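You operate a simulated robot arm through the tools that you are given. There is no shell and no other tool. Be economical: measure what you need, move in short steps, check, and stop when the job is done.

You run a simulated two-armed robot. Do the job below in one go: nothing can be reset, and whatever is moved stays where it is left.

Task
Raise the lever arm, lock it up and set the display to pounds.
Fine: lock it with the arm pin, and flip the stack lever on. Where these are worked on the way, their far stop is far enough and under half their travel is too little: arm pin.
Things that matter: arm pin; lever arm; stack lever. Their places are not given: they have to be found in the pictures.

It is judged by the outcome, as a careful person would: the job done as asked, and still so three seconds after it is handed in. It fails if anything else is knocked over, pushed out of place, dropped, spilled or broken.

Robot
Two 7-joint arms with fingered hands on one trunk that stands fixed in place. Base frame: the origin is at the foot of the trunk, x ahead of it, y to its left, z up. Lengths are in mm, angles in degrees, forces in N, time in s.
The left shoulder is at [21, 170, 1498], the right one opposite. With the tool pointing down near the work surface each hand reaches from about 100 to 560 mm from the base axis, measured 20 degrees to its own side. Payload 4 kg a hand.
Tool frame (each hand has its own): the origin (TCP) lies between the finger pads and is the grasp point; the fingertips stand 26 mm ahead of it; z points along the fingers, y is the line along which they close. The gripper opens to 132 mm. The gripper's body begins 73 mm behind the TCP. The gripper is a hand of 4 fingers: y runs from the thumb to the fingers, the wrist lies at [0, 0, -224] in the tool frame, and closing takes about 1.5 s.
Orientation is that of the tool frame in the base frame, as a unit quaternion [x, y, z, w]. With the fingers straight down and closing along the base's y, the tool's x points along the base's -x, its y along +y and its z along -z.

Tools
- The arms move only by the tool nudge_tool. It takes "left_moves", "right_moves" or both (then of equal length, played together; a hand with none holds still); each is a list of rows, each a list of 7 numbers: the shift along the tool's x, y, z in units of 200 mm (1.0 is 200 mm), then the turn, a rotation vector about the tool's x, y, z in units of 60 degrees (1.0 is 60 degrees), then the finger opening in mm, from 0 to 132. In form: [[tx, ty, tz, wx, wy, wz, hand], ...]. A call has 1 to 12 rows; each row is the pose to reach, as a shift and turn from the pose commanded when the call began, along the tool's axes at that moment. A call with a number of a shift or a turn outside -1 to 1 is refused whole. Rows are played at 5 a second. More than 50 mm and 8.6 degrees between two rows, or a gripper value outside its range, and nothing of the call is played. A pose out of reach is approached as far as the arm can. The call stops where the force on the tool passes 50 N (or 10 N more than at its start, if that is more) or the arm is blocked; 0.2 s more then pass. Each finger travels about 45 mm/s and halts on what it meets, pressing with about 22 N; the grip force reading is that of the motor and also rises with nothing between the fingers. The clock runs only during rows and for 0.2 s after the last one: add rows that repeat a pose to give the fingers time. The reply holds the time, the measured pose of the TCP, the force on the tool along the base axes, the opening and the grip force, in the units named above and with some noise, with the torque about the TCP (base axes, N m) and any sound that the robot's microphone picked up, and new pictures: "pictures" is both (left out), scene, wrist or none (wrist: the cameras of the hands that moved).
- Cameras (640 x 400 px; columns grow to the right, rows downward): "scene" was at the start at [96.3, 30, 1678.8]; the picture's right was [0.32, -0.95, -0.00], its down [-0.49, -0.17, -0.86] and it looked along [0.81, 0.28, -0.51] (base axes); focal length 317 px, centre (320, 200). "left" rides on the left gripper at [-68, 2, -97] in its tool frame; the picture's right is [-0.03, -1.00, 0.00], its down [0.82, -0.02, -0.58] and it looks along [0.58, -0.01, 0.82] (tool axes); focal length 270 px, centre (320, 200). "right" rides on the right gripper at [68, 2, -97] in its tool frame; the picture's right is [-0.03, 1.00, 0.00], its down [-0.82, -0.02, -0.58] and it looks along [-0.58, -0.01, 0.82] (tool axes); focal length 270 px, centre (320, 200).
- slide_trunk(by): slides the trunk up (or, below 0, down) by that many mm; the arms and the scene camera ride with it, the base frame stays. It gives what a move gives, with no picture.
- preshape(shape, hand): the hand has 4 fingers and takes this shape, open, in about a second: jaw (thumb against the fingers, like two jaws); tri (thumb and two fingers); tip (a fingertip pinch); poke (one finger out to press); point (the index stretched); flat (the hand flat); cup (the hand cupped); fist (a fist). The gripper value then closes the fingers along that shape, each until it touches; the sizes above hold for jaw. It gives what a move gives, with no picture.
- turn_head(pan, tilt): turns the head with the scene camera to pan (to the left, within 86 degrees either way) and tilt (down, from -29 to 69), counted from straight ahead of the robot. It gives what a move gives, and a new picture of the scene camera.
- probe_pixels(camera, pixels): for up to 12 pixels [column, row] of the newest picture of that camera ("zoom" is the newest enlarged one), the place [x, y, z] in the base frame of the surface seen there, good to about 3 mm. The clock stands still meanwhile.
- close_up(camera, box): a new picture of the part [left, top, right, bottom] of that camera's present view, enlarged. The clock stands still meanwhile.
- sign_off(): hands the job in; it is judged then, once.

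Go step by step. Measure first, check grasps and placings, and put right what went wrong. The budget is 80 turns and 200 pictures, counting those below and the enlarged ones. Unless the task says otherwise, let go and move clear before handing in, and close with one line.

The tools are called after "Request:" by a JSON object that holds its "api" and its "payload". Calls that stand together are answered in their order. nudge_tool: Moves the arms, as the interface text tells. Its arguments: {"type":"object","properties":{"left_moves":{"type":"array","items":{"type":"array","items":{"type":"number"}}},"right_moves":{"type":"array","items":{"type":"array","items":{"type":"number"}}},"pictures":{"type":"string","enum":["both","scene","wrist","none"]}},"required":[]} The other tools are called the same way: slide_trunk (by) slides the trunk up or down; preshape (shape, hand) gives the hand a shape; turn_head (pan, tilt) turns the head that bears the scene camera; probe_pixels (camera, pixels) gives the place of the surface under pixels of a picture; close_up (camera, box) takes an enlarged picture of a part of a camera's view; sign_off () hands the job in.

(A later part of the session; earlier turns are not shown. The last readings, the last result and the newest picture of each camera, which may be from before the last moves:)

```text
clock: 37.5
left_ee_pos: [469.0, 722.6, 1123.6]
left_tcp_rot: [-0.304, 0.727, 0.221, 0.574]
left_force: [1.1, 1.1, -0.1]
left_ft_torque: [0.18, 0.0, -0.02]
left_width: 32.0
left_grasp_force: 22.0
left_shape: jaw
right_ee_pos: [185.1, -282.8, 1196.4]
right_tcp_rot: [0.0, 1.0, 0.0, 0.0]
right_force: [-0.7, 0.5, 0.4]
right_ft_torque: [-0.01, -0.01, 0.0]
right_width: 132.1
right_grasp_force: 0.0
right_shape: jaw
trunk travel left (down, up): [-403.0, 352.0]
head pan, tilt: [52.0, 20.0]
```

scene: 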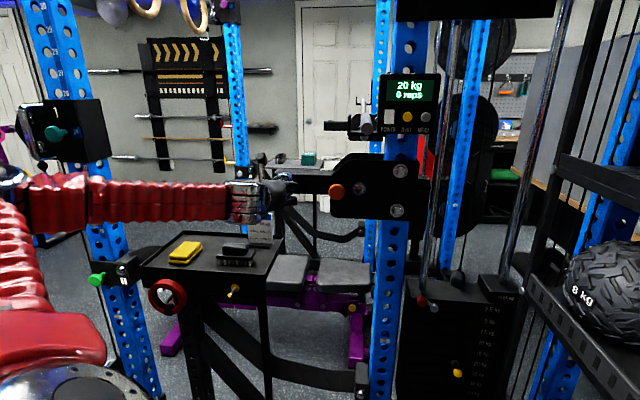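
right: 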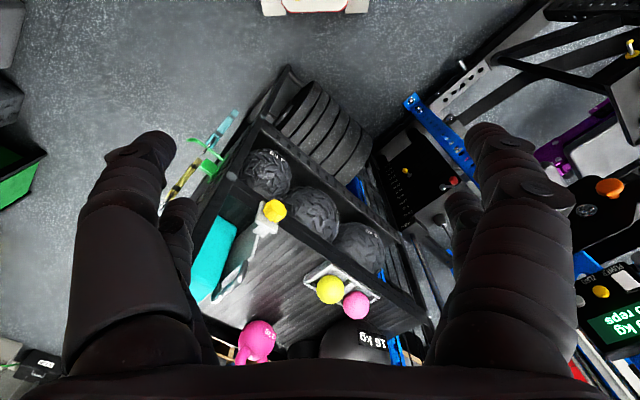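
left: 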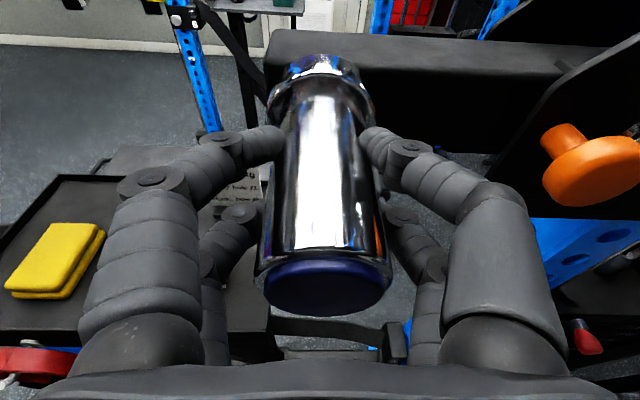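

The sleeve is gripped (22 N, width 32). I try a gentle lift along the arc by 8° to feel whether the arm is free.

Request:
{"api": "nudge_tool", "payload": {"left_moves": [[-0.033, -0.002, -0.008, -0.008, 0, 0.032, 15], [-0.066, -0.004, -0.016, -0.016, 0.001, 0.065, 15], [-0.1, -0.008, -0.024, -0.024, 0.001, 0.097, 15], [-0.131, -0.013, -0.0325, -0.032, 0.001, 0.129, 15], [-0.131, -0.013, -0.0325, -0.032, 0.001, 0.129, 15]]}}

```text
clock: 38.5
left_ee_pos: [468.9, 722.7, 1131.1]
left_tcp_rot: [-0.272, 0.751, 0.263, 0.541]
left_force: [-0.5, 5.8, -13.2]
left_ft_torque: [-0.44, -0.58, 0.17]
left_width: 31.5
left_grasp_force: 21.7
left_shape: jaw
right_ee_pos: [188.1, -280.1, 1197.5]
right_tcp_rot: [-0.001, 1.0, -0.001, -0.001]
right_force: [0.0, -1.0, -0.4]
right_ft_torque: [0.01, 0.0, 0.03]
right_width: 131.9
right_grasp_force: 0.0
right_shape: jaw
trunk travel left (down, up): [-403.0, 352.0]
head pan, tilt: [52.0, 20.0]
stopped in row 4 (left hand): the force on the tool passed its limit at 54 N (the readings are from after the stop); the commanded pose is now the measured one
```

scene: 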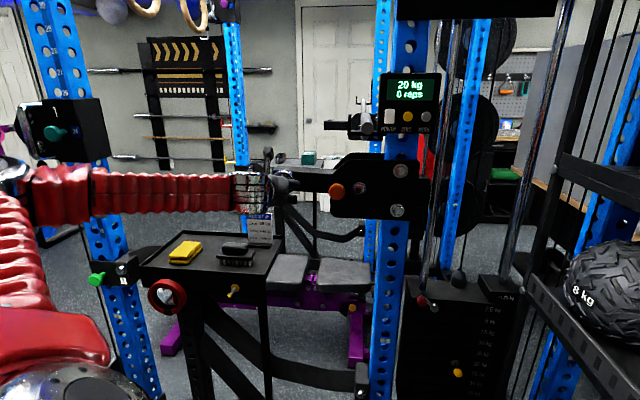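
left: 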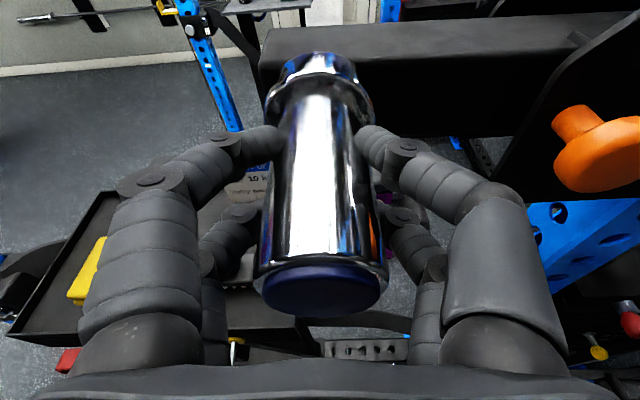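

It stopped at 54 N after only 8 mm: the arm may be held by the pin. I check whether the beam moved at all.

Request:
{"api": "close_up", "payload": {"camera": "scene", "box": [264, 140, 424, 240]}}

Request:
{"api": "close_up", "payload": {"camera": "left", "box": [440, 60, 640, 220]}}

Request:
{"api": "probe_pixels", "payload": {"camera": "left", "pixels": [[595, 155], [570, 125], [640, 165], [600, 100], [560, 30], [400, 40], [320, 120], [320, 250]]}}

```text
4.00 times, centred on (344, 190) of scene
```

zoom: 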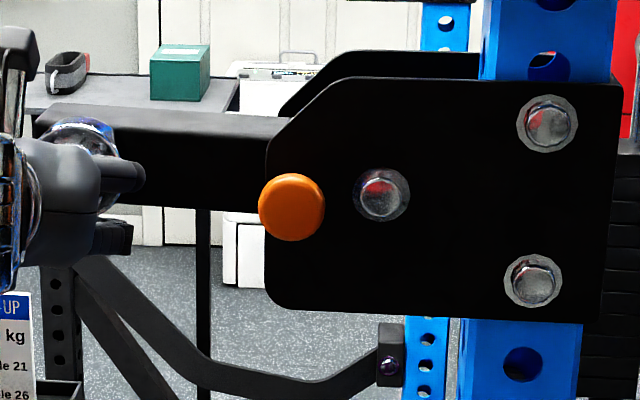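

```text
2.50 times, centred on (540, 140) of left
```

zoom: 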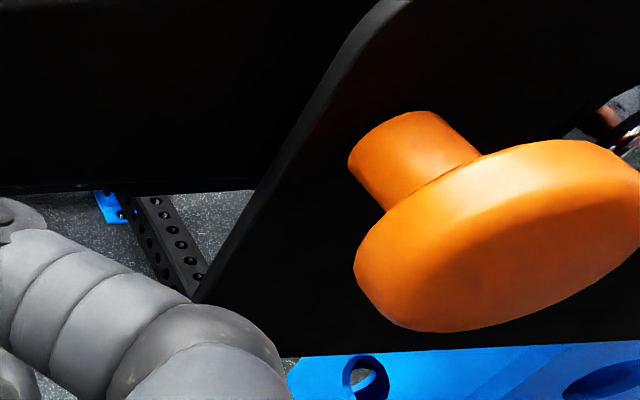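

```text
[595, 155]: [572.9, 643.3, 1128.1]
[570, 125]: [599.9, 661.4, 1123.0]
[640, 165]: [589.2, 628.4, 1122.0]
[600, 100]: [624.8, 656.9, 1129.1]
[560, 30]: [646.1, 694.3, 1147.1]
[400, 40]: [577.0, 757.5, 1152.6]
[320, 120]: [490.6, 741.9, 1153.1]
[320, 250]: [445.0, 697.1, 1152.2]
```

The sleeve rose about 7 mm (≈2°), which may be pin slack. I try a slower lift to tell weight from a lock.

Request:
{"api": "nudge_tool", "payload": {"left_moves": [[-0.01, 0, -0.002, 0, 0, 0, 15], [-0.02, 0, -0.005, 0, 0, 0, 15], [-0.03, 0, -0.007, 0, 0, 0, 15], [-0.04, 0, -0.01, 0, 0, 0, 15], [-0.05, 0, -0.012, 0, 0, 0, 15], [-0.06, -0.001, -0.015, 0, 0, 0, 15], [-0.07, -0.002, -0.017, 0, 0, 0, 15], [-0.08, -0.003, -0.02, 0, 0, 0, 15], [-0.09, -0.003, -0.022, 0, 0, 0, 15], [-0.1, -0.004, -0.024, 0, 0, 0, 15]], "pictures": "scene"}}

```text
clock: 39.9
left_ee_pos: [469.0, 722.9, 1131.4]
left_tcp_rot: [-0.275, 0.757, 0.261, 0.532]
left_force: [2.5, 10.3, -14.0]
left_ft_torque: [-0.31, -0.62, 0.15]
left_width: 31.0
left_grasp_force: 21.9
left_shape: jaw
right_ee_pos: [188.7, -280.2, 1197.2]
right_tcp_rot: [0.0, 1.0, -0.001, -0.001]
right_force: [0.3, -0.8, -0.3]
right_ft_torque: [-0.03, 0.02, -0.01]
right_width: 132.0
right_grasp_force: 0.1
right_shape: jaw
trunk travel left (down, up): [-403.0, 352.0]
head pan, tilt: [52.0, 20.0]
stopped in row 6 (left hand): the force on the tool passed its limit at 51 N (the readings are from after the stop); the commanded pose is now the measured one
```

scene: 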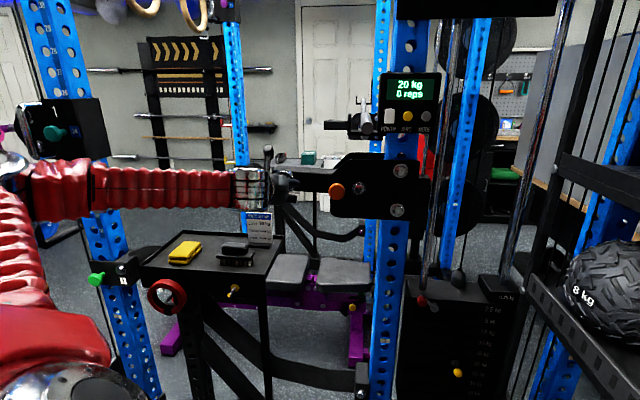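

It stops hard at the same place: the arm is locked by the pin, so the pin has to be pulled first. I release the sleeve and rise above it with the trunk.

Request:
{"api": "nudge_tool", "payload": {"left_moves": [[0, 0, 0, 0, 0, 0, 132], [0, 0, 0, 0, 0, 0, 132], [0, 0, 0, 0, 0, 0, 132], [0, 0, 0, 0, 0, 0, 132], [0, 0, 0, 0, 0, 0, 132], [0, 0, 0, 0, 0, 0, 132]], "pictures": "none"}}

Request:
{"api": "slide_trunk", "payload": {"by": 110}}

Request:
{"api": "preshape", "payload": {"shape": "tip", "hand": "left"}}

Request:
{"api": "close_up", "payload": {"camera": "left", "box": [0, 0, 640, 400]}}

```text
clock: 41.3
left_ee_pos: [468.1, 719.4, 1136.9]
left_tcp_rot: [-0.273, 0.755, 0.262, 0.535]
left_force: [0.1, -1.2, -0.7]
left_ft_torque: [-0.04, 0.0, 0.02]
left_width: 131.7
left_grasp_force: 0.0
left_shape: jaw
right_ee_pos: [186.4, -283.1, 1197.5]
right_tcp_rot: [-0.001, 1.0, 0.0, 0.0]
right_force: [0.8, -0.2, -0.3]
right_ft_torque: [-0.01, 0.02, -0.02]
right_width: 132.0
right_grasp_force: 0.1
right_shape: jaw
trunk travel left (down, up): [-403.0, 352.0]
head pan, tilt: [52.0, 20.0]
```

```text
clock: 42.7
left_ee_pos: [466.7, 720.2, 1246.7]
left_tcp_rot: [-0.272, 0.755, 0.261, 0.536]
left_force: [0.0, 0.2, -0.6]
left_ft_torque: [0.01, -0.02, 0.0]
left_width: 131.7
left_grasp_force: 0.0
left_shape: jaw
right_ee_pos: [185.6, -280.5, 1305.9]
right_tcp_rot: [-0.001, 1.0, 0.0, 0.0]
right_force: [0.0, 0.2, 0.2]
right_ft_torque: [-0.02, 0.0, -0.02]
right_width: 131.8
right_grasp_force: 0.0
right_shape: jaw
trunk travel left (down, up): [-513.0, 242.0]
head pan, tilt: [52.0, 20.0]
```

```text
clock: 43.6
left_ee_pos: [467.6, 718.7, 1246.4]
left_tcp_rot: [-0.273, 0.755, 0.262, 0.536]
left_force: [-0.7, 1.8, 0.1]
left_ft_torque: [0.02, -0.02, 0.02]
left_width: 132.2
left_grasp_force: 0.1
left_shape: tip
right_ee_pos: [184.9, -281.2, 1306.6]
right_tcp_rot: [-0.001, 1.0, 0.001, 0.0]
right_force: [0.7, -1.2, 0.1]
right_ft_torque: [-0.01, 0.0, -0.01]
right_width: 132.0
right_grasp_force: 0.0
right_shape: jaw
trunk travel left (down, up): [-513.0, 242.0]
head pan, tilt: [52.0, 20.0]
```

```text
1.00 times, centred on (320, 200) of left (not enlarged: the box is as wide or as high as the picture)
```

zoom: 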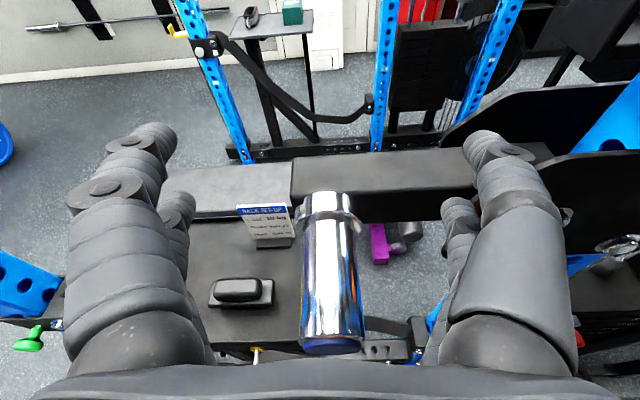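

Tip shape taken. I move right to stand in front of and above the pin, levelling the hand and rolling it −30° so the thumb clears the pivot bolt, with the fingers half closed to see the shape.

Request:
{"api": "nudge_tool", "payload": {"left_moves": [[-0.006, -0.12, -0.024, 0, -0.04, -0.08, 110], [-0.012, -0.24, -0.048, 0, -0.08, -0.16, 90], [-0.018, -0.36, -0.072, 0, -0.12, -0.25, 70], [-0.024, -0.48, -0.096, 0, -0.16, -0.33, 60], [-0.03, -0.6, -0.12, 0, -0.2, -0.41, 60], [-0.034, -0.71, -0.143, 0, -0.25, -0.5, 60], [-0.034, -0.71, -0.143, 0, -0.25, -0.5, 60]]}}

```text
clock: 45.2
left_ee_pos: [549.6, 598.3, 1246.3]
left_tcp_rot: [-0.423, 0.584, 0.147, 0.677]
left_force: [-0.2, 1.0, 0.9]
left_ft_torque: [0.01, -0.02, -0.03]
left_width: 60.3
left_grasp_force: 0.1
left_shape: tip
left hand out of reach, approached as far as the arm can: row 2, 3, 4
right_ee_pos: [185.7, -281.4, 1307.1]
right_tcp_rot: [0.0, 1.0, 0.0, 0.001]
right_force: [-0.9, 1.0, -0.3]
right_ft_torque: [0.0, -0.03, 0.01]
right_width: 131.9
right_grasp_force: 0.0
right_shape: jaw
trunk travel left (down, up): [-513.0, 242.0]
head pan, tilt: [52.0, 20.0]
```

scene: 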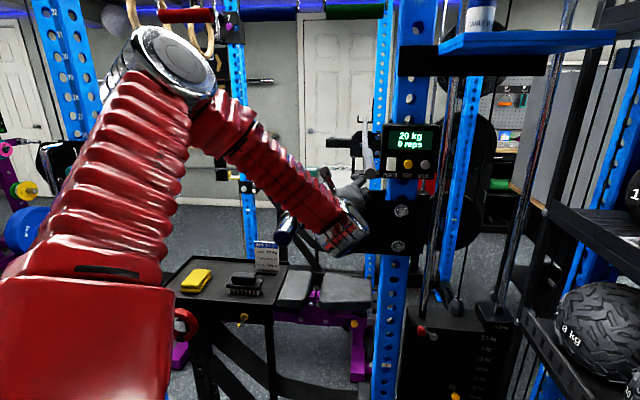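
left: 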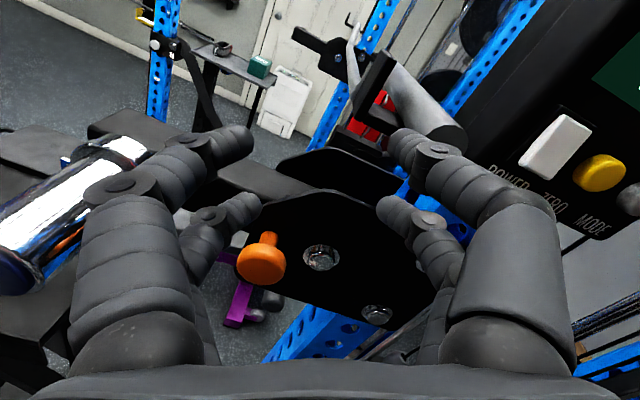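

The arm has taken a comfortable elbow-up pose with the hand level. I close the fingers to see the tip pinch, and probe the pin.

Request:
{"api": "nudge_tool", "payload": {"left_moves": [[0, 0, 0, 0, 0, 0, 20], [0, 0, 0, 0, 0, 0, 20], [0, 0, 0, 0, 0, 0, 20], [0, 0, 0, 0, 0, 0, 20], [0, 0, 0, 0, 0, 0, 20]], "pictures": "wrist"}}

Request:
{"api": "probe_pixels", "payload": {"camera": "left", "pixels": [[260, 265], [268, 240], [240, 262], [283, 268], [260, 283], [255, 252], [320, 257], [300, 230], [400, 170]]}}

```text
clock: 46.4
left_ee_pos: [550.0, 597.3, 1246.2]
left_tcp_rot: [-0.422, 0.584, 0.147, 0.678]
left_force: [-0.3, 0.9, 1.1]
left_ft_torque: [0.01, -0.01, 0.0]
left_width: 20.5
left_grasp_force: 0.1
left_shape: tip
right_ee_pos: [185.6, -282.5, 1306.8]
right_tcp_rot: [0.0, 1.0, 0.001, 0.0]
right_force: [0.9, 0.7, 0.1]
right_ft_torque: [0.0, -0.01, -0.04]
right_width: 132.0
right_grasp_force: 0.0
right_shape: jaw
trunk travel left (down, up): [-513.0, 242.0]
head pan, tilt: [52.0, 20.0]
```

left: 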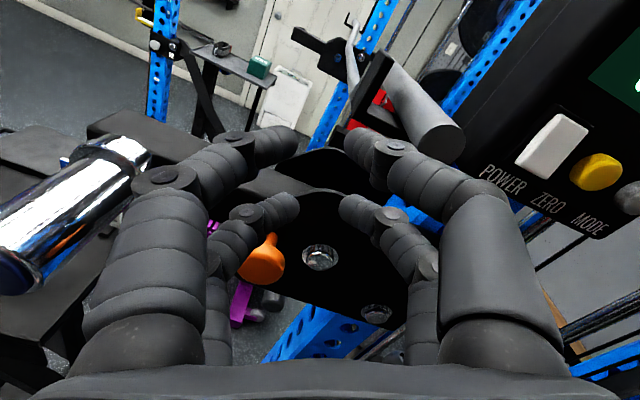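

```text
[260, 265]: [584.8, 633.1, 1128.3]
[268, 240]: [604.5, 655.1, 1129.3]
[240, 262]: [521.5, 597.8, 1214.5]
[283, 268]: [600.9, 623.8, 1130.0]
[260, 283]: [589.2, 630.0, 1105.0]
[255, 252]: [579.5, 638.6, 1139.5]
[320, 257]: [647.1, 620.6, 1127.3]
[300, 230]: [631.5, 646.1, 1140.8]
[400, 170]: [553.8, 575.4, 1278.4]
```

Each side has two digits spaced along tool x. I probe the fingertips to know their offset from the TCP.

Request:
{"api": "probe_pixels", "payload": {"camera": "left", "pixels": [[291, 205], [348, 207], [288, 140], [358, 143], [275, 212], [365, 216]]}}

```text
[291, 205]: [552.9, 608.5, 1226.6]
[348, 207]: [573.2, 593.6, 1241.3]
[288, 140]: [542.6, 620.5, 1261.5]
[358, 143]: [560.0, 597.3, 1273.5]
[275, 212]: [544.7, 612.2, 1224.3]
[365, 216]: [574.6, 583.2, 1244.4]
```

Lower finger pair sits about 19 mm down the tool x from the TCP, tips ~20 mm ahead. I aim that pair around the pin's neck: first drop in front of it with the hand open 76 mm.

Request:
{"api": "nudge_tool", "payload": {"left_moves": [[0, 0, 0, 0, 0, 0, 76], [0.1, 0.055, 0, 0, 0, 0, 76], [0.2, 0.11, 0, 0, 0, 0, 76], [0.3, 0.165, 0, 0, 0, 0, 76], [0.4, 0.22, 0, 0, 0, 0, 76], [0.463, 0.25, 0.01, 0, 0, 0, 76], [0.463, 0.25, 0.01, 0, 0, 0, 76]]}}

```text
clock: 48.0
left_ee_pos: [539.9, 602.6, 1141.7]
left_tcp_rot: [-0.422, 0.584, 0.148, 0.677]
left_force: [-0.4, 0.2, 0.6]
left_ft_torque: [-0.02, -0.02, -0.01]
left_width: 75.4
left_grasp_force: 0.0
left_shape: tip
right_ee_pos: [185.3, -282.1, 1306.9]
right_tcp_rot: [0.0, 1.0, -0.001, 0.0]
right_force: [-0.8, 0.3, 0.1]
right_ft_torque: [-0.01, 0.02, 0.01]
right_width: 131.6
right_grasp_force: 0.0
right_shape: jaw
trunk travel left (down, up): [-513.0, 242.0]
head pan, tilt: [52.0, 20.0]
```

scene: 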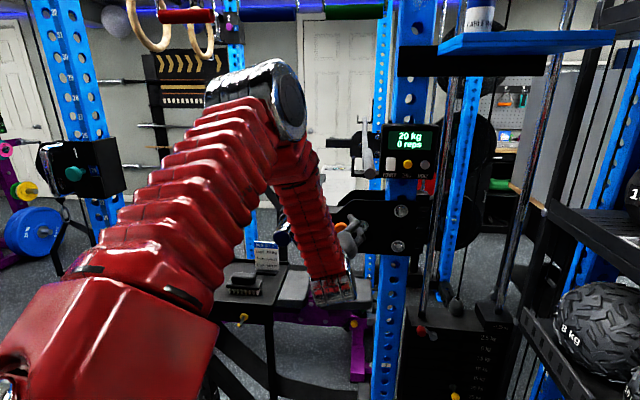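
left: 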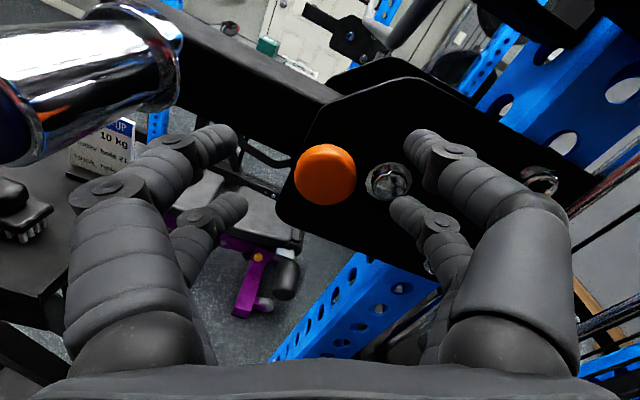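

Knob at (325,175) is lined up. I advance 44 mm and look.

Request:
{"api": "nudge_tool", "payload": {"left_moves": [[0, -0.008, 0.06, 0, 0, 0, 76], [0, -0.015, 0.12, 0, 0, 0, 76], [0, -0.02, 0.18, 0, 0, 0, 76], [0, -0.025, 0.22, 0, 0, 0, 76], [0, -0.025, 0.22, 0, 0, 0, 76]], "pictures": "wrist"}}

```text
clock: 49.2
left_ee_pos: [574.1, 633.3, 1142.5]
left_tcp_rot: [-0.422, 0.584, 0.148, 0.677]
left_force: [-0.8, -0.2, -1.6]
left_ft_torque: [0.01, 0.0, 0.02]
left_width: 75.4
left_grasp_force: 0.0
left_shape: tip
right_ee_pos: [186.6, -281.5, 1306.3]
right_tcp_rot: [0.0, 1.0, 0.0, 0.0]
right_force: [-0.4, 0.1, 0.3]
right_ft_torque: [0.0, 0.02, 0.02]
right_width: 131.8
right_grasp_force: 0.1
right_shape: jaw
trunk travel left (down, up): [-513.0, 242.0]
head pan, tilt: [52.0, 20.0]
```

left: 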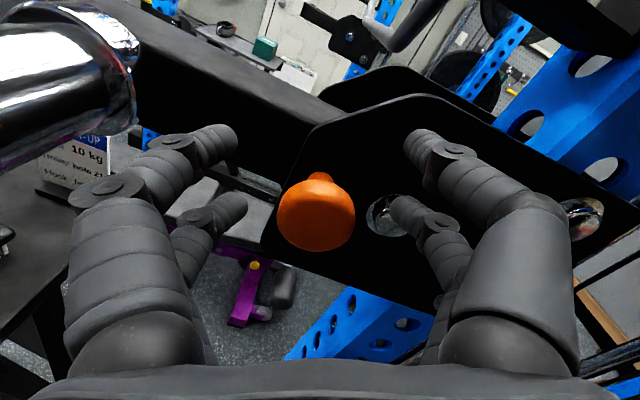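

The knob is coming in between the lower pair. Advance the last 20 mm and close.

Request:
{"api": "nudge_tool", "payload": {"left_moves": [[0, -0.002, 0.05, 0, 0, 0, 76], [0, -0.005, 0.1, 0, 0, 0, 76], [0, -0.005, 0.1, 0, 0, 0, 76]], "pictures": "wrist"}}

```text
clock: 50.0
left_ee_pos: [588.1, 645.2, 1142.4]
left_tcp_rot: [-0.421, 0.584, 0.147, 0.678]
left_force: [0.7, 0.0, -0.8]
left_ft_torque: [0.0, 0.01, 0.02]
left_width: 75.6
left_grasp_force: 0.1
left_shape: tip
right_ee_pos: [185.8, -281.7, 1305.7]
right_tcp_rot: [0.0, 1.0, 0.0, -0.001]
right_force: [0.9, -0.2, -0.5]
right_ft_torque: [-0.02, -0.01, -0.05]
right_width: 132.0
right_grasp_force: 0.1
right_shape: jaw
trunk travel left (down, up): [-513.0, 242.0]
head pan, tilt: [52.0, 20.0]
```

left: 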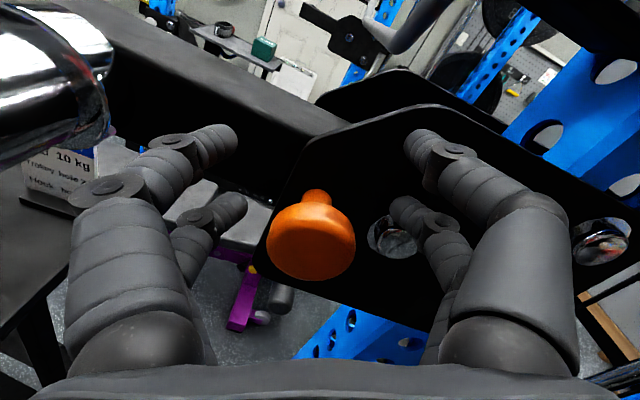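

The neck (316,197) is level with the lower fingertips. Close the fingers.

Request:
{"api": "nudge_tool", "payload": {"left_moves": [[0, 0, 0, 0, 0, 0, 40], [0, 0, 0, 0, 0, 0, 10], [0, 0, 0, 0, 0, 0, 5], [0, 0, 0, 0, 0, 0, 5], [0, 0, 0, 0, 0, 0, 5], [0, 0, 0, 0, 0, 0, 5]], "pictures": "wrist"}}

```text
clock: 51.4
left_ee_pos: [587.6, 646.0, 1142.2]
left_tcp_rot: [-0.422, 0.584, 0.147, 0.678]
left_force: [-1.4, 1.6, -0.7]
left_ft_torque: [0.04, 0.05, 0.04]
left_width: 5.8
left_grasp_force: 0.0
left_shape: tip
right_ee_pos: [186.0, -282.2, 1307.5]
right_tcp_rot: [0.001, 1.0, 0.0, 0.0]
right_force: [-0.9, -0.3, 0.2]
right_ft_torque: [0.0, 0.01, -0.01]
right_width: 132.0
right_grasp_force: 0.1
right_shape: jaw
trunk travel left (down, up): [-513.0, 242.0]
head pan, tilt: [52.0, 20.0]
```

left: 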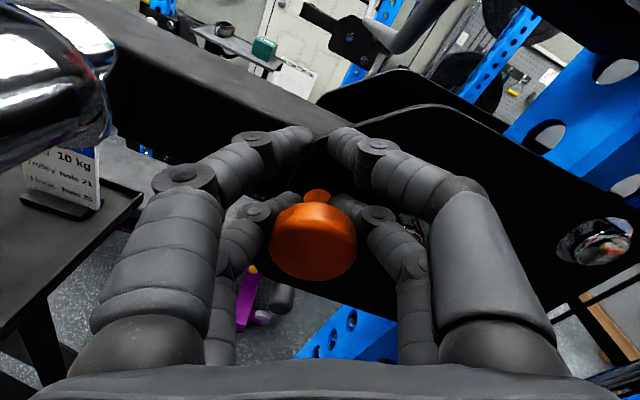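

The lower tips have closed around the neck behind the knob. Now pull straight out.

Request:
{"api": "nudge_tool", "payload": {"left_moves": [[0, 0.002, -0.025, 0, 0, 0, 0], [0, 0.003, -0.05, 0, 0, 0, 0], [0, 0.005, -0.075, 0, 0, 0, 0], [0, 0.007, -0.1, 0, 0, 0, 0], [0, 0.008, -0.125, 0, 0, 0, 0], [0, 0.01, -0.15, 0, 0, 0, 0], [0, 0.012, -0.175, 0, 0, 0, 0], [0, 0.013, -0.2, 0, 0, 0, 0], [0, 0.015, -0.225, 0, 0, 0, 0]]}}

```text
clock: 52.9
left_ee_pos: [569.8, 631.3, 1143.0]
left_tcp_rot: [-0.422, 0.58, 0.148, 0.681]
left_force: [27.3, 26.4, -8.8]
left_ft_torque: [0.58, -0.77, -0.38]
left_width: 0.0
left_grasp_force: 22.1
left_shape: tip
right_ee_pos: [190.1, -278.3, 1306.6]
right_tcp_rot: [-0.001, 1.0, 0.0, -0.003]
right_force: [0.4, -0.1, 0.2]
right_ft_torque: [0.02, -0.04, 0.0]
right_width: 131.9
right_grasp_force: 0.1
right_shape: jaw
trunk travel left (down, up): [-513.0, 242.0]
head pan, tilt: [52.0, 20.0]
stopped in row 7 (left hand): the force on the tool passed its limit at 53 N (the readings are from after the stop); the commanded pose is now the measured one
```

scene: 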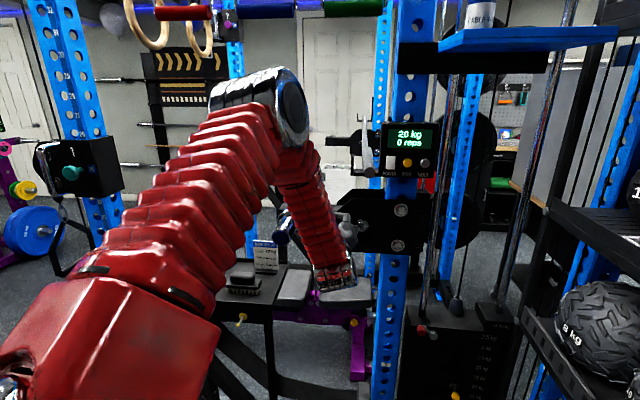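
left: 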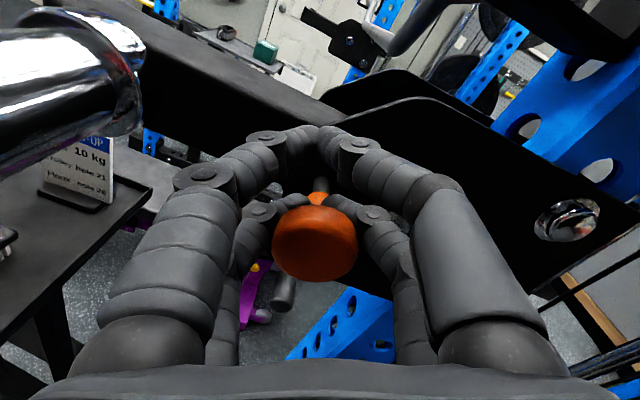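

The pin has come out—metal shaft shows at (322,185)—and it stops hard (53 N). I let go to see whether it stays out.

Request:
{"api": "nudge_tool", "payload": {"left_moves": [[0, 0, 0.02, 0, 0, 0, 30], [0, 0, 0.02, 0, 0, 0, 60], [0, 0, 0.02, 0, 0, 0, 76], [0, 0, 0.02, 0, 0, 0, 76], [0, 0, 0.02, 0, 0, 0, 76]], "pictures": "wrist"}}

Request:
{"api": "probe_pixels", "payload": {"camera": "left", "pixels": [[315, 240], [315, 225], [317, 195], [321, 183], [290, 230], [345, 240]]}}

```text
clock: 54.1
left_ee_pos: [569.1, 629.5, 1146.3]
left_tcp_rot: [-0.422, 0.579, 0.149, 0.681]
left_force: [0.0, -0.7, 0.4]
left_ft_torque: [-0.01, 0.01, -0.01]
left_width: 75.4
left_grasp_force: 0.1
left_shape: tip
right_ee_pos: [186.7, -281.7, 1306.7]
right_tcp_rot: [0.0, 1.0, 0.001, -0.002]
right_force: [0.4, -0.9, 0.1]
right_ft_torque: [0.0, 0.01, 0.01]
right_width: 131.8
right_grasp_force: 0.0
right_shape: jaw
trunk travel left (down, up): [-513.0, 242.0]
head pan, tilt: [52.0, 20.0]
```

left: 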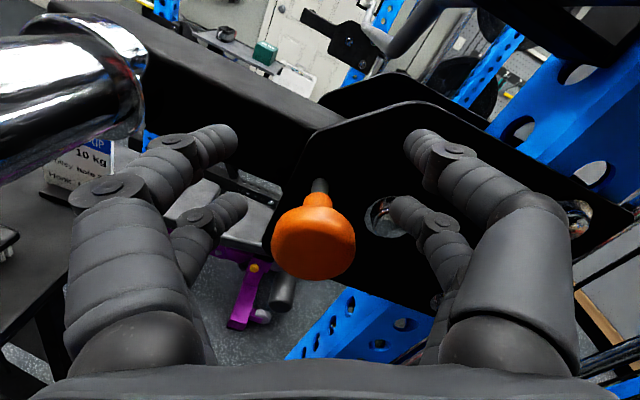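

```text
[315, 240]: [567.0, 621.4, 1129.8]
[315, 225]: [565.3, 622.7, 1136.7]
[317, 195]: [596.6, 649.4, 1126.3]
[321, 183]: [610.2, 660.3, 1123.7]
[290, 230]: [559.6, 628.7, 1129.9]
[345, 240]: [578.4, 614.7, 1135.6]
```

The pin stays out by 21 mm (face now 63 mm from the plate). Next I back off and move left in front of the sleeve.

Request:
{"api": "nudge_tool", "payload": {"left_moves": [[0.002, 0.011, -0.167, 0, 0, 0, 76], [0.005, 0.022, -0.333, 0, 0, 0, 76], [0.007, 0.033, -0.5, 0, 0, 0, 76], [-0.037, 0.2, -0.49, 0, 0, -0.1, 90], [-0.08, 0.368, -0.478, 0, 0, -0.2, 100], [-0.124, 0.535, -0.468, 0, 0, -0.3, 110], [-0.168, 0.703, -0.457, 0, 0, -0.4, 120], [-0.168, 0.703, -0.457, 0, 0, -0.5, 132], [-0.168, 0.703, -0.457, 0, 0, -0.5, 132]]}}

Request:
{"api": "preshape", "payload": {"shape": "jaw", "hand": "left"}}

```text
clock: 56.1
left_ee_pos: [415.5, 603.9, 1120.4]
left_tcp_rot: [-0.56, 0.442, 0.023, 0.7]
left_force: [-0.1, 0.2, 0.1]
left_ft_torque: [0.02, -0.02, -0.03]
left_width: 131.9
left_grasp_force: 0.0
left_shape: tip
left hand out of reach, approached as far as the arm can: row 4, 5, 6, 7, 8, 9
right_ee_pos: [186.1, -280.1, 1308.3]
right_tcp_rot: [-0.001, 1.0, 0.0, 0.0]
right_force: [0.3, 0.0, 0.2]
right_ft_torque: [-0.04, 0.02, 0.02]
right_width: 131.7
right_grasp_force: 0.2
right_shape: jaw
trunk travel left (down, up): [-513.0, 242.0]
head pan, tilt: [52.0, 20.0]
```

scene: 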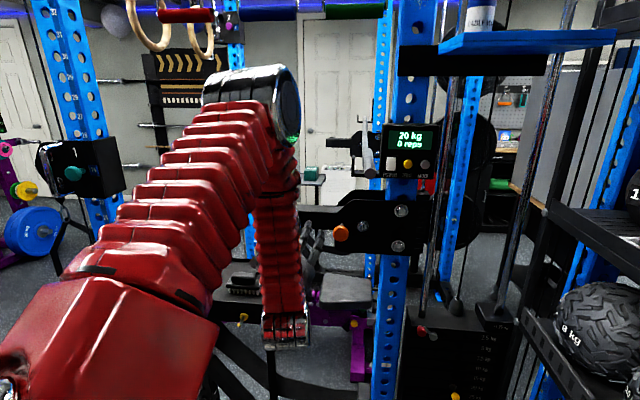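
left: 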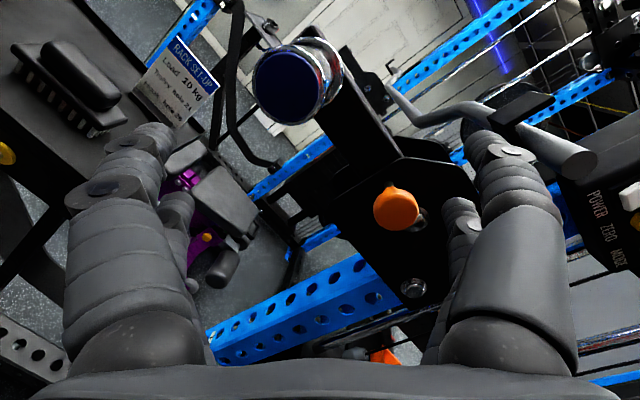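

```text
clock: 57.0
left_ee_pos: [415.5, 603.1, 1122.3]
left_tcp_rot: [-0.561, 0.441, 0.023, 0.7]
left_force: [0.6, 0.2, 0.2]
left_ft_torque: [-0.02, 0.01, 0.03]
left_width: 132.1
left_grasp_force: 0.1
left_shape: jaw
right_ee_pos: [185.1, -280.9, 1307.7]
right_tcp_rot: [0.0, 1.0, 0.0, 0.0]
right_force: [-0.1, -0.2, 0.2]
right_ft_torque: [0.03, 0.0, 0.01]
right_width: 131.7
right_grasp_force: 0.0
right_shape: jaw
trunk travel left (down, up): [-513.0, 242.0]
head pan, tilt: [52.0, 20.0]
```

The hand is at roll −54°, with the sleeve tip at (290,85), about 21 mm off in y and −28 in x. I correct those while advancing, then enclose the sleeve.

Request:
{"api": "nudge_tool", "payload": {"left_moves": [[-0.04, 0.03, 0.06, 0.03, 0.036, 0, 132], [-0.08, 0.06, 0.12, 0.06, 0.072, 0, 132], [-0.12, 0.088, 0.2, 0.092, 0.109, 0, 132], [-0.12, 0.088, 0.2, 0.092, 0.109, 0, 132]]}}

```text
clock: 58.0
left_ee_pos: [415.6, 601.8, 1122.7]
left_tcp_rot: [-0.561, 0.442, 0.023, 0.7]
left_force: [-0.4, -0.2, -0.5]
left_ft_torque: [-0.01, 0.0, 0.02]
left_width: 131.9
left_grasp_force: 0.0
left_shape: jaw
left hand out of reach, approached as far as the arm can: row 1, 2, 3, 4
right_ee_pos: [186.7, -281.4, 1308.5]
right_tcp_rot: [0.001, 1.0, 0.0, -0.001]
right_force: [-0.6, -0.6, 0.3]
right_ft_torque: [0.02, -0.01, -0.02]
right_width: 131.5
right_grasp_force: 0.1
right_shape: jaw
trunk travel left (down, up): [-513.0, 242.0]
head pan, tilt: [52.0, 20.0]
```

scene: 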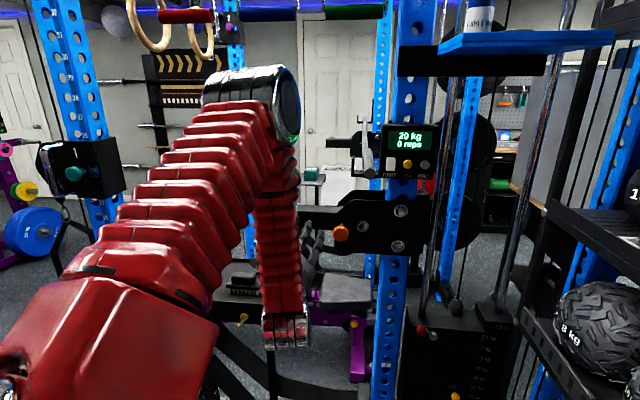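
left: 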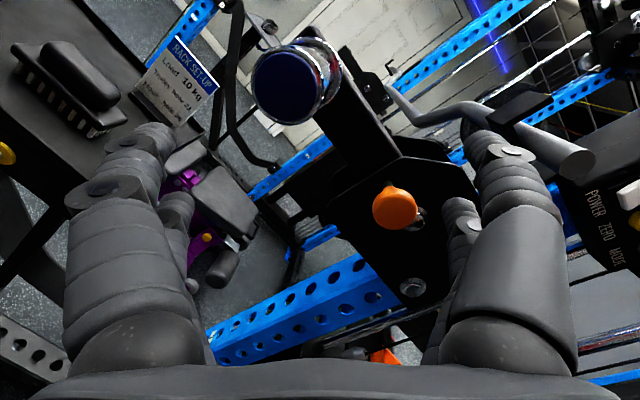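

Stuck on the wrist bend: the forearm hangs steeply. I raise the hand relative to the shoulder (and undo some roll), then lower the trunk to flatten the forearm.

Request:
{"api": "nudge_tool", "payload": {"left_moves": [[-0.06, -0.076, 0, 0, 0, 0.08, 132], [-0.13, -0.15, 0, 0, 0, 0.16, 132], [-0.19, -0.23, 0, 0, 0, 0.24, 132], [-0.26, -0.3, 0, 0, 0, 0.32, 132], [-0.32, -0.38, 0, 0, 0, 0.4, 132], [-0.4, -0.47, 0, 0, 0, 0.5, 132], [-0.4, -0.47, 0, 0, 0, 0.5, 132]], "pictures": "none"}}

Request:
{"api": "slide_trunk", "payload": {"by": -120}}

Request:
{"api": "close_up", "payload": {"camera": "scene", "box": [0, 0, 640, 400]}}

Request:
{"api": "close_up", "payload": {"camera": "left", "box": [0, 0, 640, 400]}}

```text
clock: 59.6
left_ee_pos: [416.6, 604.6, 1243.4]
left_tcp_rot: [-0.428, 0.571, 0.206, 0.669]
left_force: [-0.4, 0.4, 0.6]
left_ft_torque: [0.01, 0.0, 0.0]
left_width: 132.0
left_grasp_force: 0.0
left_shape: jaw
left hand out of reach, approached as far as the arm can: row 4
right_ee_pos: [186.0, -282.9, 1306.8]
right_tcp_rot: [0.0, 1.0, 0.001, 0.0]
right_force: [0.9, -0.5, 0.4]
right_ft_torque: [0.0, -0.02, 0.02]
right_width: 132.0
right_grasp_force: 0.1
right_shape: jaw
trunk travel left (down, up): [-513.0, 242.0]
head pan, tilt: [52.0, 20.0]
```

```text
clock: 61.1
left_ee_pos: [422.0, 604.0, 1114.6]
left_tcp_rot: [-0.428, 0.578, 0.215, 0.66]
left_force: [0.2, -0.1, 0.5]
left_ft_torque: [0.0, 0.0, 0.01]
left_width: 131.7
left_grasp_force: 0.0
left_shape: jaw
right_ee_pos: [185.8, -281.4, 1186.5]
right_tcp_rot: [0.0, 1.0, 0.001, -0.001]
right_force: [0.2, -0.2, 0.1]
right_ft_torque: [0.0, -0.02, -0.02]
right_width: 132.0
right_grasp_force: 0.0
right_shape: jaw
trunk travel left (down, up): [-393.0, 362.0]
head pan, tilt: [52.0, 20.0]
```

```text
1.00 times, centred on (320, 200) of scene (not enlarged: the box is as wide or as high as the picture)
```

zoom: 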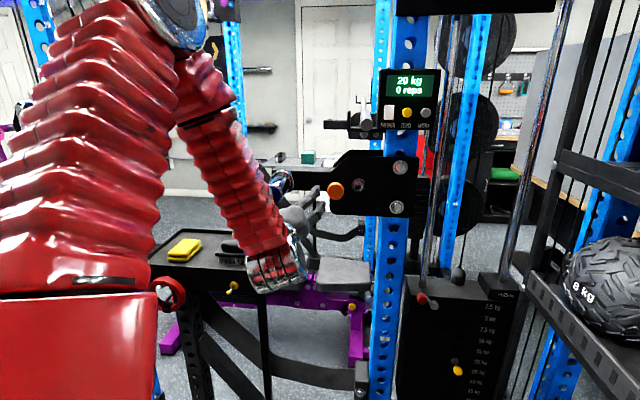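

```text
1.00 times, centred on (320, 200) of left (not enlarged: the box is as wide or as high as the picture)
```

zoom: 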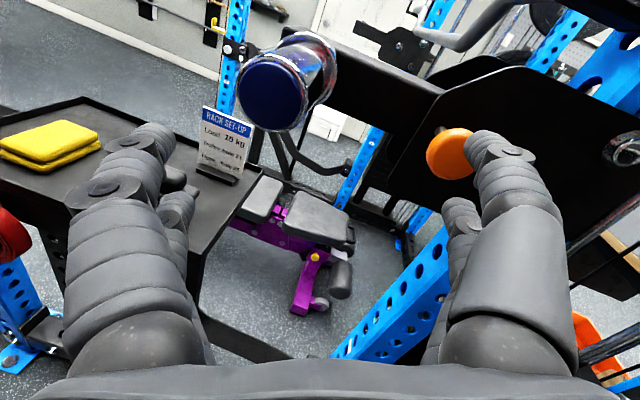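

Roomier now. I correct laterally and advance 40 mm toward the sleeve.

Request:
{"api": "nudge_tool", "payload": {"left_moves": [[-0.035, 0.045, 0.06, 0.047, 0.016, 0, 132], [-0.07, 0.09, 0.12, 0.095, 0.031, 0, 132], [-0.105, 0.135, 0.2, 0.142, 0.047, 0, 132], [-0.105, 0.135, 0.2, 0.142, 0.047, 0, 132]], "pictures": "wrist"}}

```text
clock: 62.1
left_ee_pos: [423.3, 604.5, 1113.8]
left_tcp_rot: [-0.427, 0.579, 0.213, 0.661]
left_force: [0.2, 0.6, -0.9]
left_ft_torque: [-0.01, 0.01, 0.01]
left_width: 131.6
left_grasp_force: 0.1
left_shape: jaw
left hand out of reach, approached as far as the arm can: row 1, 2, 3, 4
right_ee_pos: [185.6, -282.8, 1186.8]
right_tcp_rot: [0.0, 1.0, 0.0, -0.001]
right_force: [-0.3, 0.2, -0.4]
right_ft_torque: [0.0, 0.03, -0.03]
right_width: 131.8
right_grasp_force: 0.0
right_shape: jaw
trunk travel left (down, up): [-393.0, 362.0]
head pan, tilt: [52.0, 20.0]
```

left: 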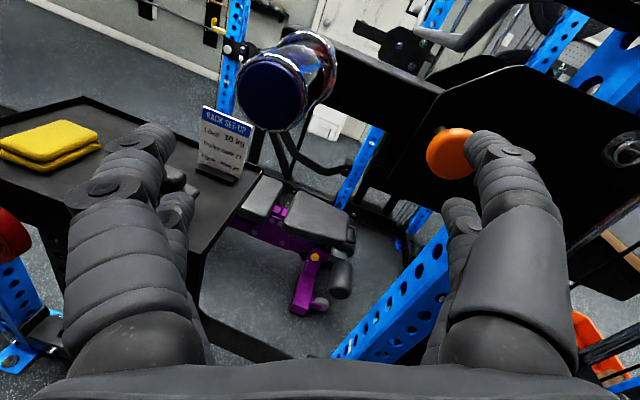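

Sideways motion is blocked here; I test whether straight-forward motion (parallel to the sleeve) works, stopping short of the tip.

Request:
{"api": "nudge_tool", "payload": {"left_moves": [[0, -0.014, 0.08, 0, 0, 0, 132], [0, -0.028, 0.16, 0, 0, 0, 132], [0, -0.04, 0.23, 0, 0, 0, 132], [0, -0.04, 0.23, 0, 0, 0, 132]], "pictures": "wrist"}}

```text
clock: 63.1
left_ee_pos: [456.1, 639.8, 1111.6]
left_tcp_rot: [-0.429, 0.578, 0.215, 0.66]
left_force: [-0.1, -0.4, -0.3]
left_ft_torque: [0.0, 0.03, 0.01]
left_width: 131.9
left_grasp_force: 0.2
left_shape: jaw
right_ee_pos: [184.8, -281.3, 1187.7]
right_tcp_rot: [0.0, 1.0, 0.001, 0.0]
right_force: [-0.3, -0.7, 0.3]
right_ft_torque: [-0.02, -0.05, 0.01]
right_width: 131.7
right_grasp_force: 0.1
right_shape: jaw
trunk travel left (down, up): [-393.0, 362.0]
head pan, tilt: [52.0, 20.0]
```

left: 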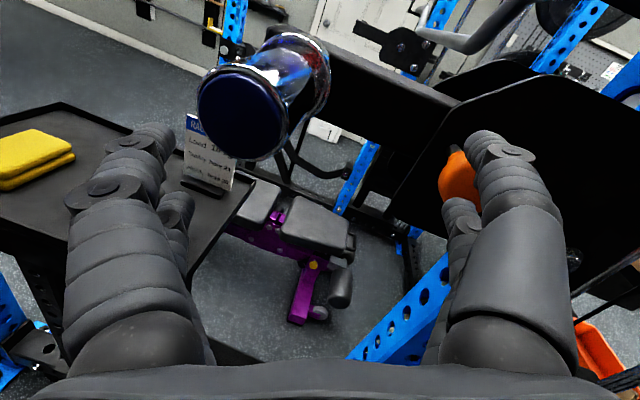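

Forward motion is free. Now shift left and up in tool axes to centre the sleeve (39 mm in y, −25 in x).

Request:
{"api": "nudge_tool", "payload": {"left_moves": [[-0.03, 0.05, -0.04, 0, 0, 0, 132], [-0.07, 0.1, -0.04, 0, 0, 0, 132], [-0.1, 0.15, -0.04, 0, 0, 0, 132], [-0.125, 0.195, -0.04, 0, 0, 0, 132], [-0.125, 0.195, -0.04, 0, 0, 0, 132]], "pictures": "wrist"}}

```text
clock: 64.3
left_ee_pos: [448.6, 638.0, 1114.5]
left_tcp_rot: [-0.431, 0.577, 0.217, 0.659]
left_force: [-0.4, -0.2, 0.4]
left_ft_torque: [-0.01, -0.01, 0.0]
left_width: 131.9
left_grasp_force: 0.0
left_shape: jaw
left hand out of reach, approached as far as the arm can: row 1, 2, 3, 4, 5
right_ee_pos: [186.5, -281.5, 1187.6]
right_tcp_rot: [0.0, 1.0, 0.0, -0.001]
right_force: [0.1, 0.7, -0.7]
right_ft_torque: [-0.04, 0.0, 0.01]
right_width: 131.9
right_grasp_force: 0.0
right_shape: jaw
trunk travel left (down, up): [-393.0, 362.0]
head pan, tilt: [52.0, 20.0]
```

left: 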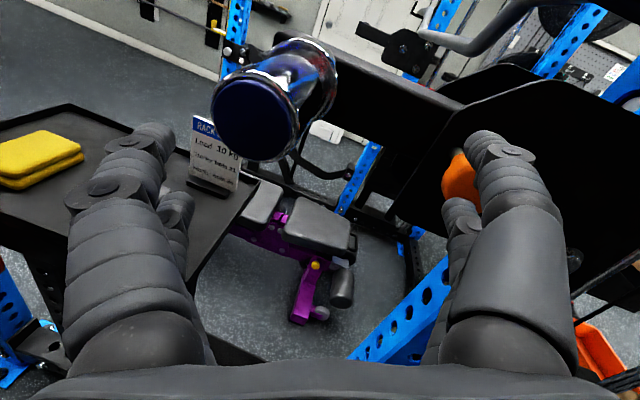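

Left is limited at this wrist bend; pitching the fingers down 15° should ease it. I try that with a left shift.

Request:
{"api": "nudge_tool", "payload": {"left_moves": [[0, 0, -0.05, 0, 0.1, 0, 132], [0, 0.05, -0.1, 0, 0.2, 0, 132], [0, 0.1, -0.1, 0, 0.25, 0, 132], [0, 0.15, -0.1, 0, 0.25, 0, 132], [0, 0.19, -0.1, 0, 0.25, 0, 132], [0, 0.19, -0.1, 0, 0.25, 0, 132]], "pictures": "wrist"}}

```text
clock: 65.7
left_ee_pos: [408.2, 644.9, 1103.9]
left_tcp_rot: [-0.452, 0.66, 0.157, 0.579]
left_force: [-0.1, -0.3, -0.4]
left_ft_torque: [-0.01, 0.02, 0.0]
left_width: 132.1
left_grasp_force: 0.0
left_shape: jaw
left hand out of reach, approached as far as the arm can: row 1
right_ee_pos: [185.1, -282.0, 1186.5]
right_tcp_rot: [0.0, 1.0, 0.0, 0.001]
right_force: [-0.9, 0.2, -0.4]
right_ft_torque: [-0.01, 0.02, 0.0]
right_width: 132.1
right_grasp_force: 0.0
right_shape: jaw
trunk travel left (down, up): [-393.0, 362.0]
head pan, tilt: [52.0, 20.0]
```

left: 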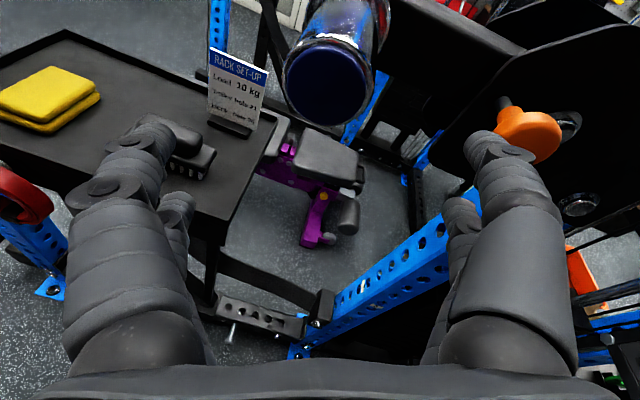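

That freed it: the sleeve is now centred between the fingers, just above. I raise the trunk 22 mm and slide forward along the sleeve.

Request:
{"api": "slide_trunk", "payload": {"by": 22}}

Request:
{"api": "nudge_tool", "payload": {"left_moves": [[-0.022, -0.003, 0.08, 0, 0, 0, 132], [-0.044, -0.005, 0.16, 0, 0, 0, 132], [-0.065, -0.008, 0.235, 0, 0, 0, 132], [-0.087, -0.01, 0.31, 0, 0, 0, 132], [-0.11, -0.013, 0.39, 0, 0, 0, 132], [-0.13, -0.015, 0.47, 0, 0, 0, 132], [-0.13, -0.015, 0.47, 0, 0, 0, 132]]}}

```text
clock: 66.4
left_ee_pos: [408.9, 644.2, 1124.6]
left_tcp_rot: [-0.451, 0.661, 0.157, 0.579]
left_force: [0.0, 0.1, 0.9]
left_ft_torque: [0.01, 0.02, 0.02]
left_width: 131.9
left_grasp_force: 0.0
left_shape: jaw
right_ee_pos: [186.6, -281.9, 1209.7]
right_tcp_rot: [-0.001, 1.0, 0.0, 0.0]
right_force: [0.3, 0.2, -0.2]
right_ft_torque: [0.01, 0.02, 0.0]
right_width: 132.1
right_grasp_force: 0.0
right_shape: jaw
trunk travel left (down, up): [-415.0, 340.0]
head pan, tilt: [52.0, 20.0]
```

```text
clock: 68.0
left_ee_pos: [467.9, 720.3, 1122.7]
left_tcp_rot: [-0.453, 0.66, 0.157, 0.579]
left_force: [0.1, 0.9, 0.4]
left_ft_torque: [0.01, 0.01, -0.01]
left_width: 131.8
left_grasp_force: 0.2
left_shape: jaw
right_ee_pos: [185.9, -281.9, 1210.2]
right_tcp_rot: [-0.001, 1.0, 0.0, 0.001]
right_force: [1.3, -0.3, -0.2]
right_ft_torque: [0.01, 0.02, -0.01]
right_width: 132.1
right_grasp_force: 0.1
right_shape: jaw
trunk travel left (down, up): [-415.0, 340.0]
head pan, tilt: [52.0, 20.0]
```

scene: 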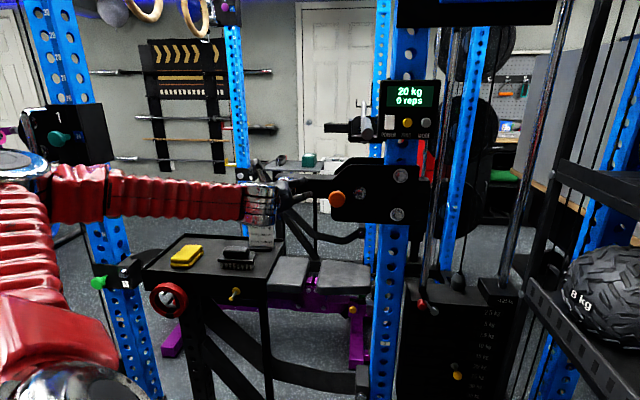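
left: 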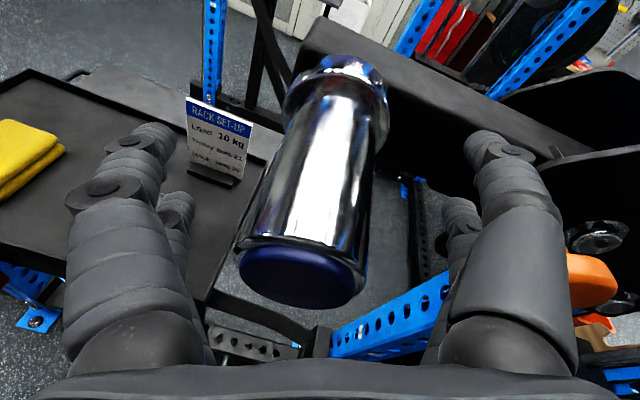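

The sleeve is enclosed. Close the jaw.

Request:
{"api": "nudge_tool", "payload": {"left_moves": [[0, 0, 0, 0, 0, 0, 60], [0, 0, 0, 0, 0, 0, 30], [0, 0, 0, 0, 0, 0, 15], [0, 0, 0, 0, 0, 0, 15], [0, 0, 0, 0, 0, 0, 15], [0, 0, 0, 0, 0, 0, 15], [0, 0, 0, 0, 0, 0, 15], [0, 0, 0, 0, 0, 0, 15]], "pictures": "wrist"}}

```text
clock: 69.8
left_ee_pos: [467.5, 720.2, 1123.0]
left_tcp_rot: [-0.452, 0.66, 0.157, 0.579]
left_force: [1.8, 0.5, -0.2]
left_ft_torque: [0.14, -0.11, -0.2]
left_width: 33.3
left_grasp_force: 22.0
left_shape: jaw
right_ee_pos: [185.3, -281.8, 1208.7]
right_tcp_rot: [-0.001, 1.0, 0.0, 0.0]
right_force: [-0.8, 0.2, 0.9]
right_ft_torque: [-0.03, 0.01, 0.03]
right_width: 132.1
right_grasp_force: 0.1
right_shape: jaw
trunk travel left (down, up): [-415.0, 340.0]
head pan, tilt: [52.0, 20.0]
```

left: 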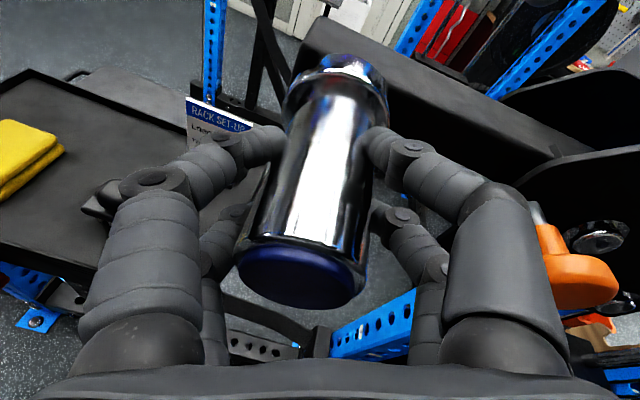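

Gripped (33 mm, 22 N). Now lift along the arc about the pivot, 20° first.

Request:
{"api": "nudge_tool", "payload": {"left_moves": [[-0.039, -0.015, -0.0125, -0.01, -0.007, 0.04, 10], [-0.078, -0.031, -0.025, -0.02, -0.014, 0.08, 10], [-0.116, -0.05, -0.037, -0.03, -0.021, 0.12, 10], [-0.153, -0.069, -0.05, -0.04, -0.028, 0.16, 10], [-0.189, -0.091, -0.063, -0.05, -0.035, 0.2, 10], [-0.2236, -0.114, -0.0755, -0.059, -0.042, 0.239, 10], [-0.257, -0.139, -0.088, -0.069, -0.049, 0.279, 10], [-0.29, -0.165, -0.1, -0.079, -0.056, 0.319, 10], [-0.29, -0.165, -0.1, -0.079, -0.056, 0.319, 10]]}}

```text
clock: 71.8
left_ee_pos: [477.7, 712.0, 1191.3]
left_tcp_rot: [-0.354, 0.702, 0.291, 0.545]
left_force: [-0.7, -17.1, -14.1]
left_ft_torque: [-0.24, 0.06, -0.38]
left_width: 33.4
left_grasp_force: 21.7
left_shape: jaw
right_ee_pos: [186.1, -283.5, 1208.2]
right_tcp_rot: [0.0, 1.0, 0.001, -0.001]
right_force: [-0.1, -0.2, 0.2]
right_ft_torque: [-0.02, 0.0, 0.01]
right_width: 131.8
right_grasp_force: 0.0
right_shape: jaw
trunk travel left (down, up): [-415.0, 340.0]
head pan, tilt: [52.0, 20.0]
```

scene: 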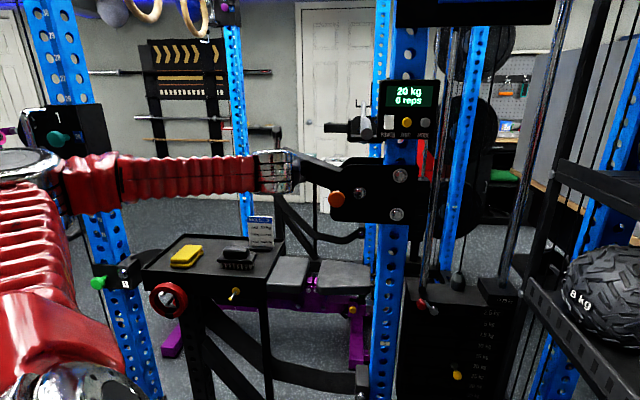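
left: 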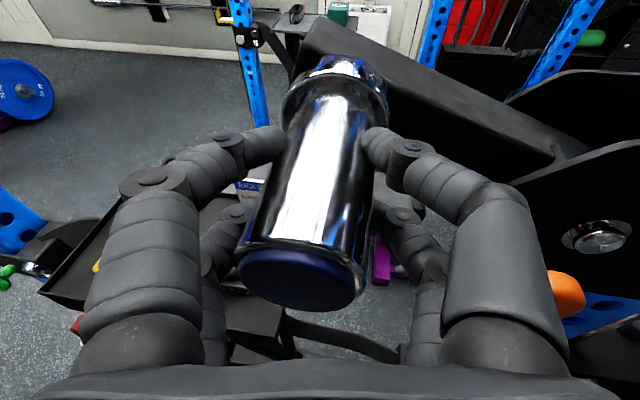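

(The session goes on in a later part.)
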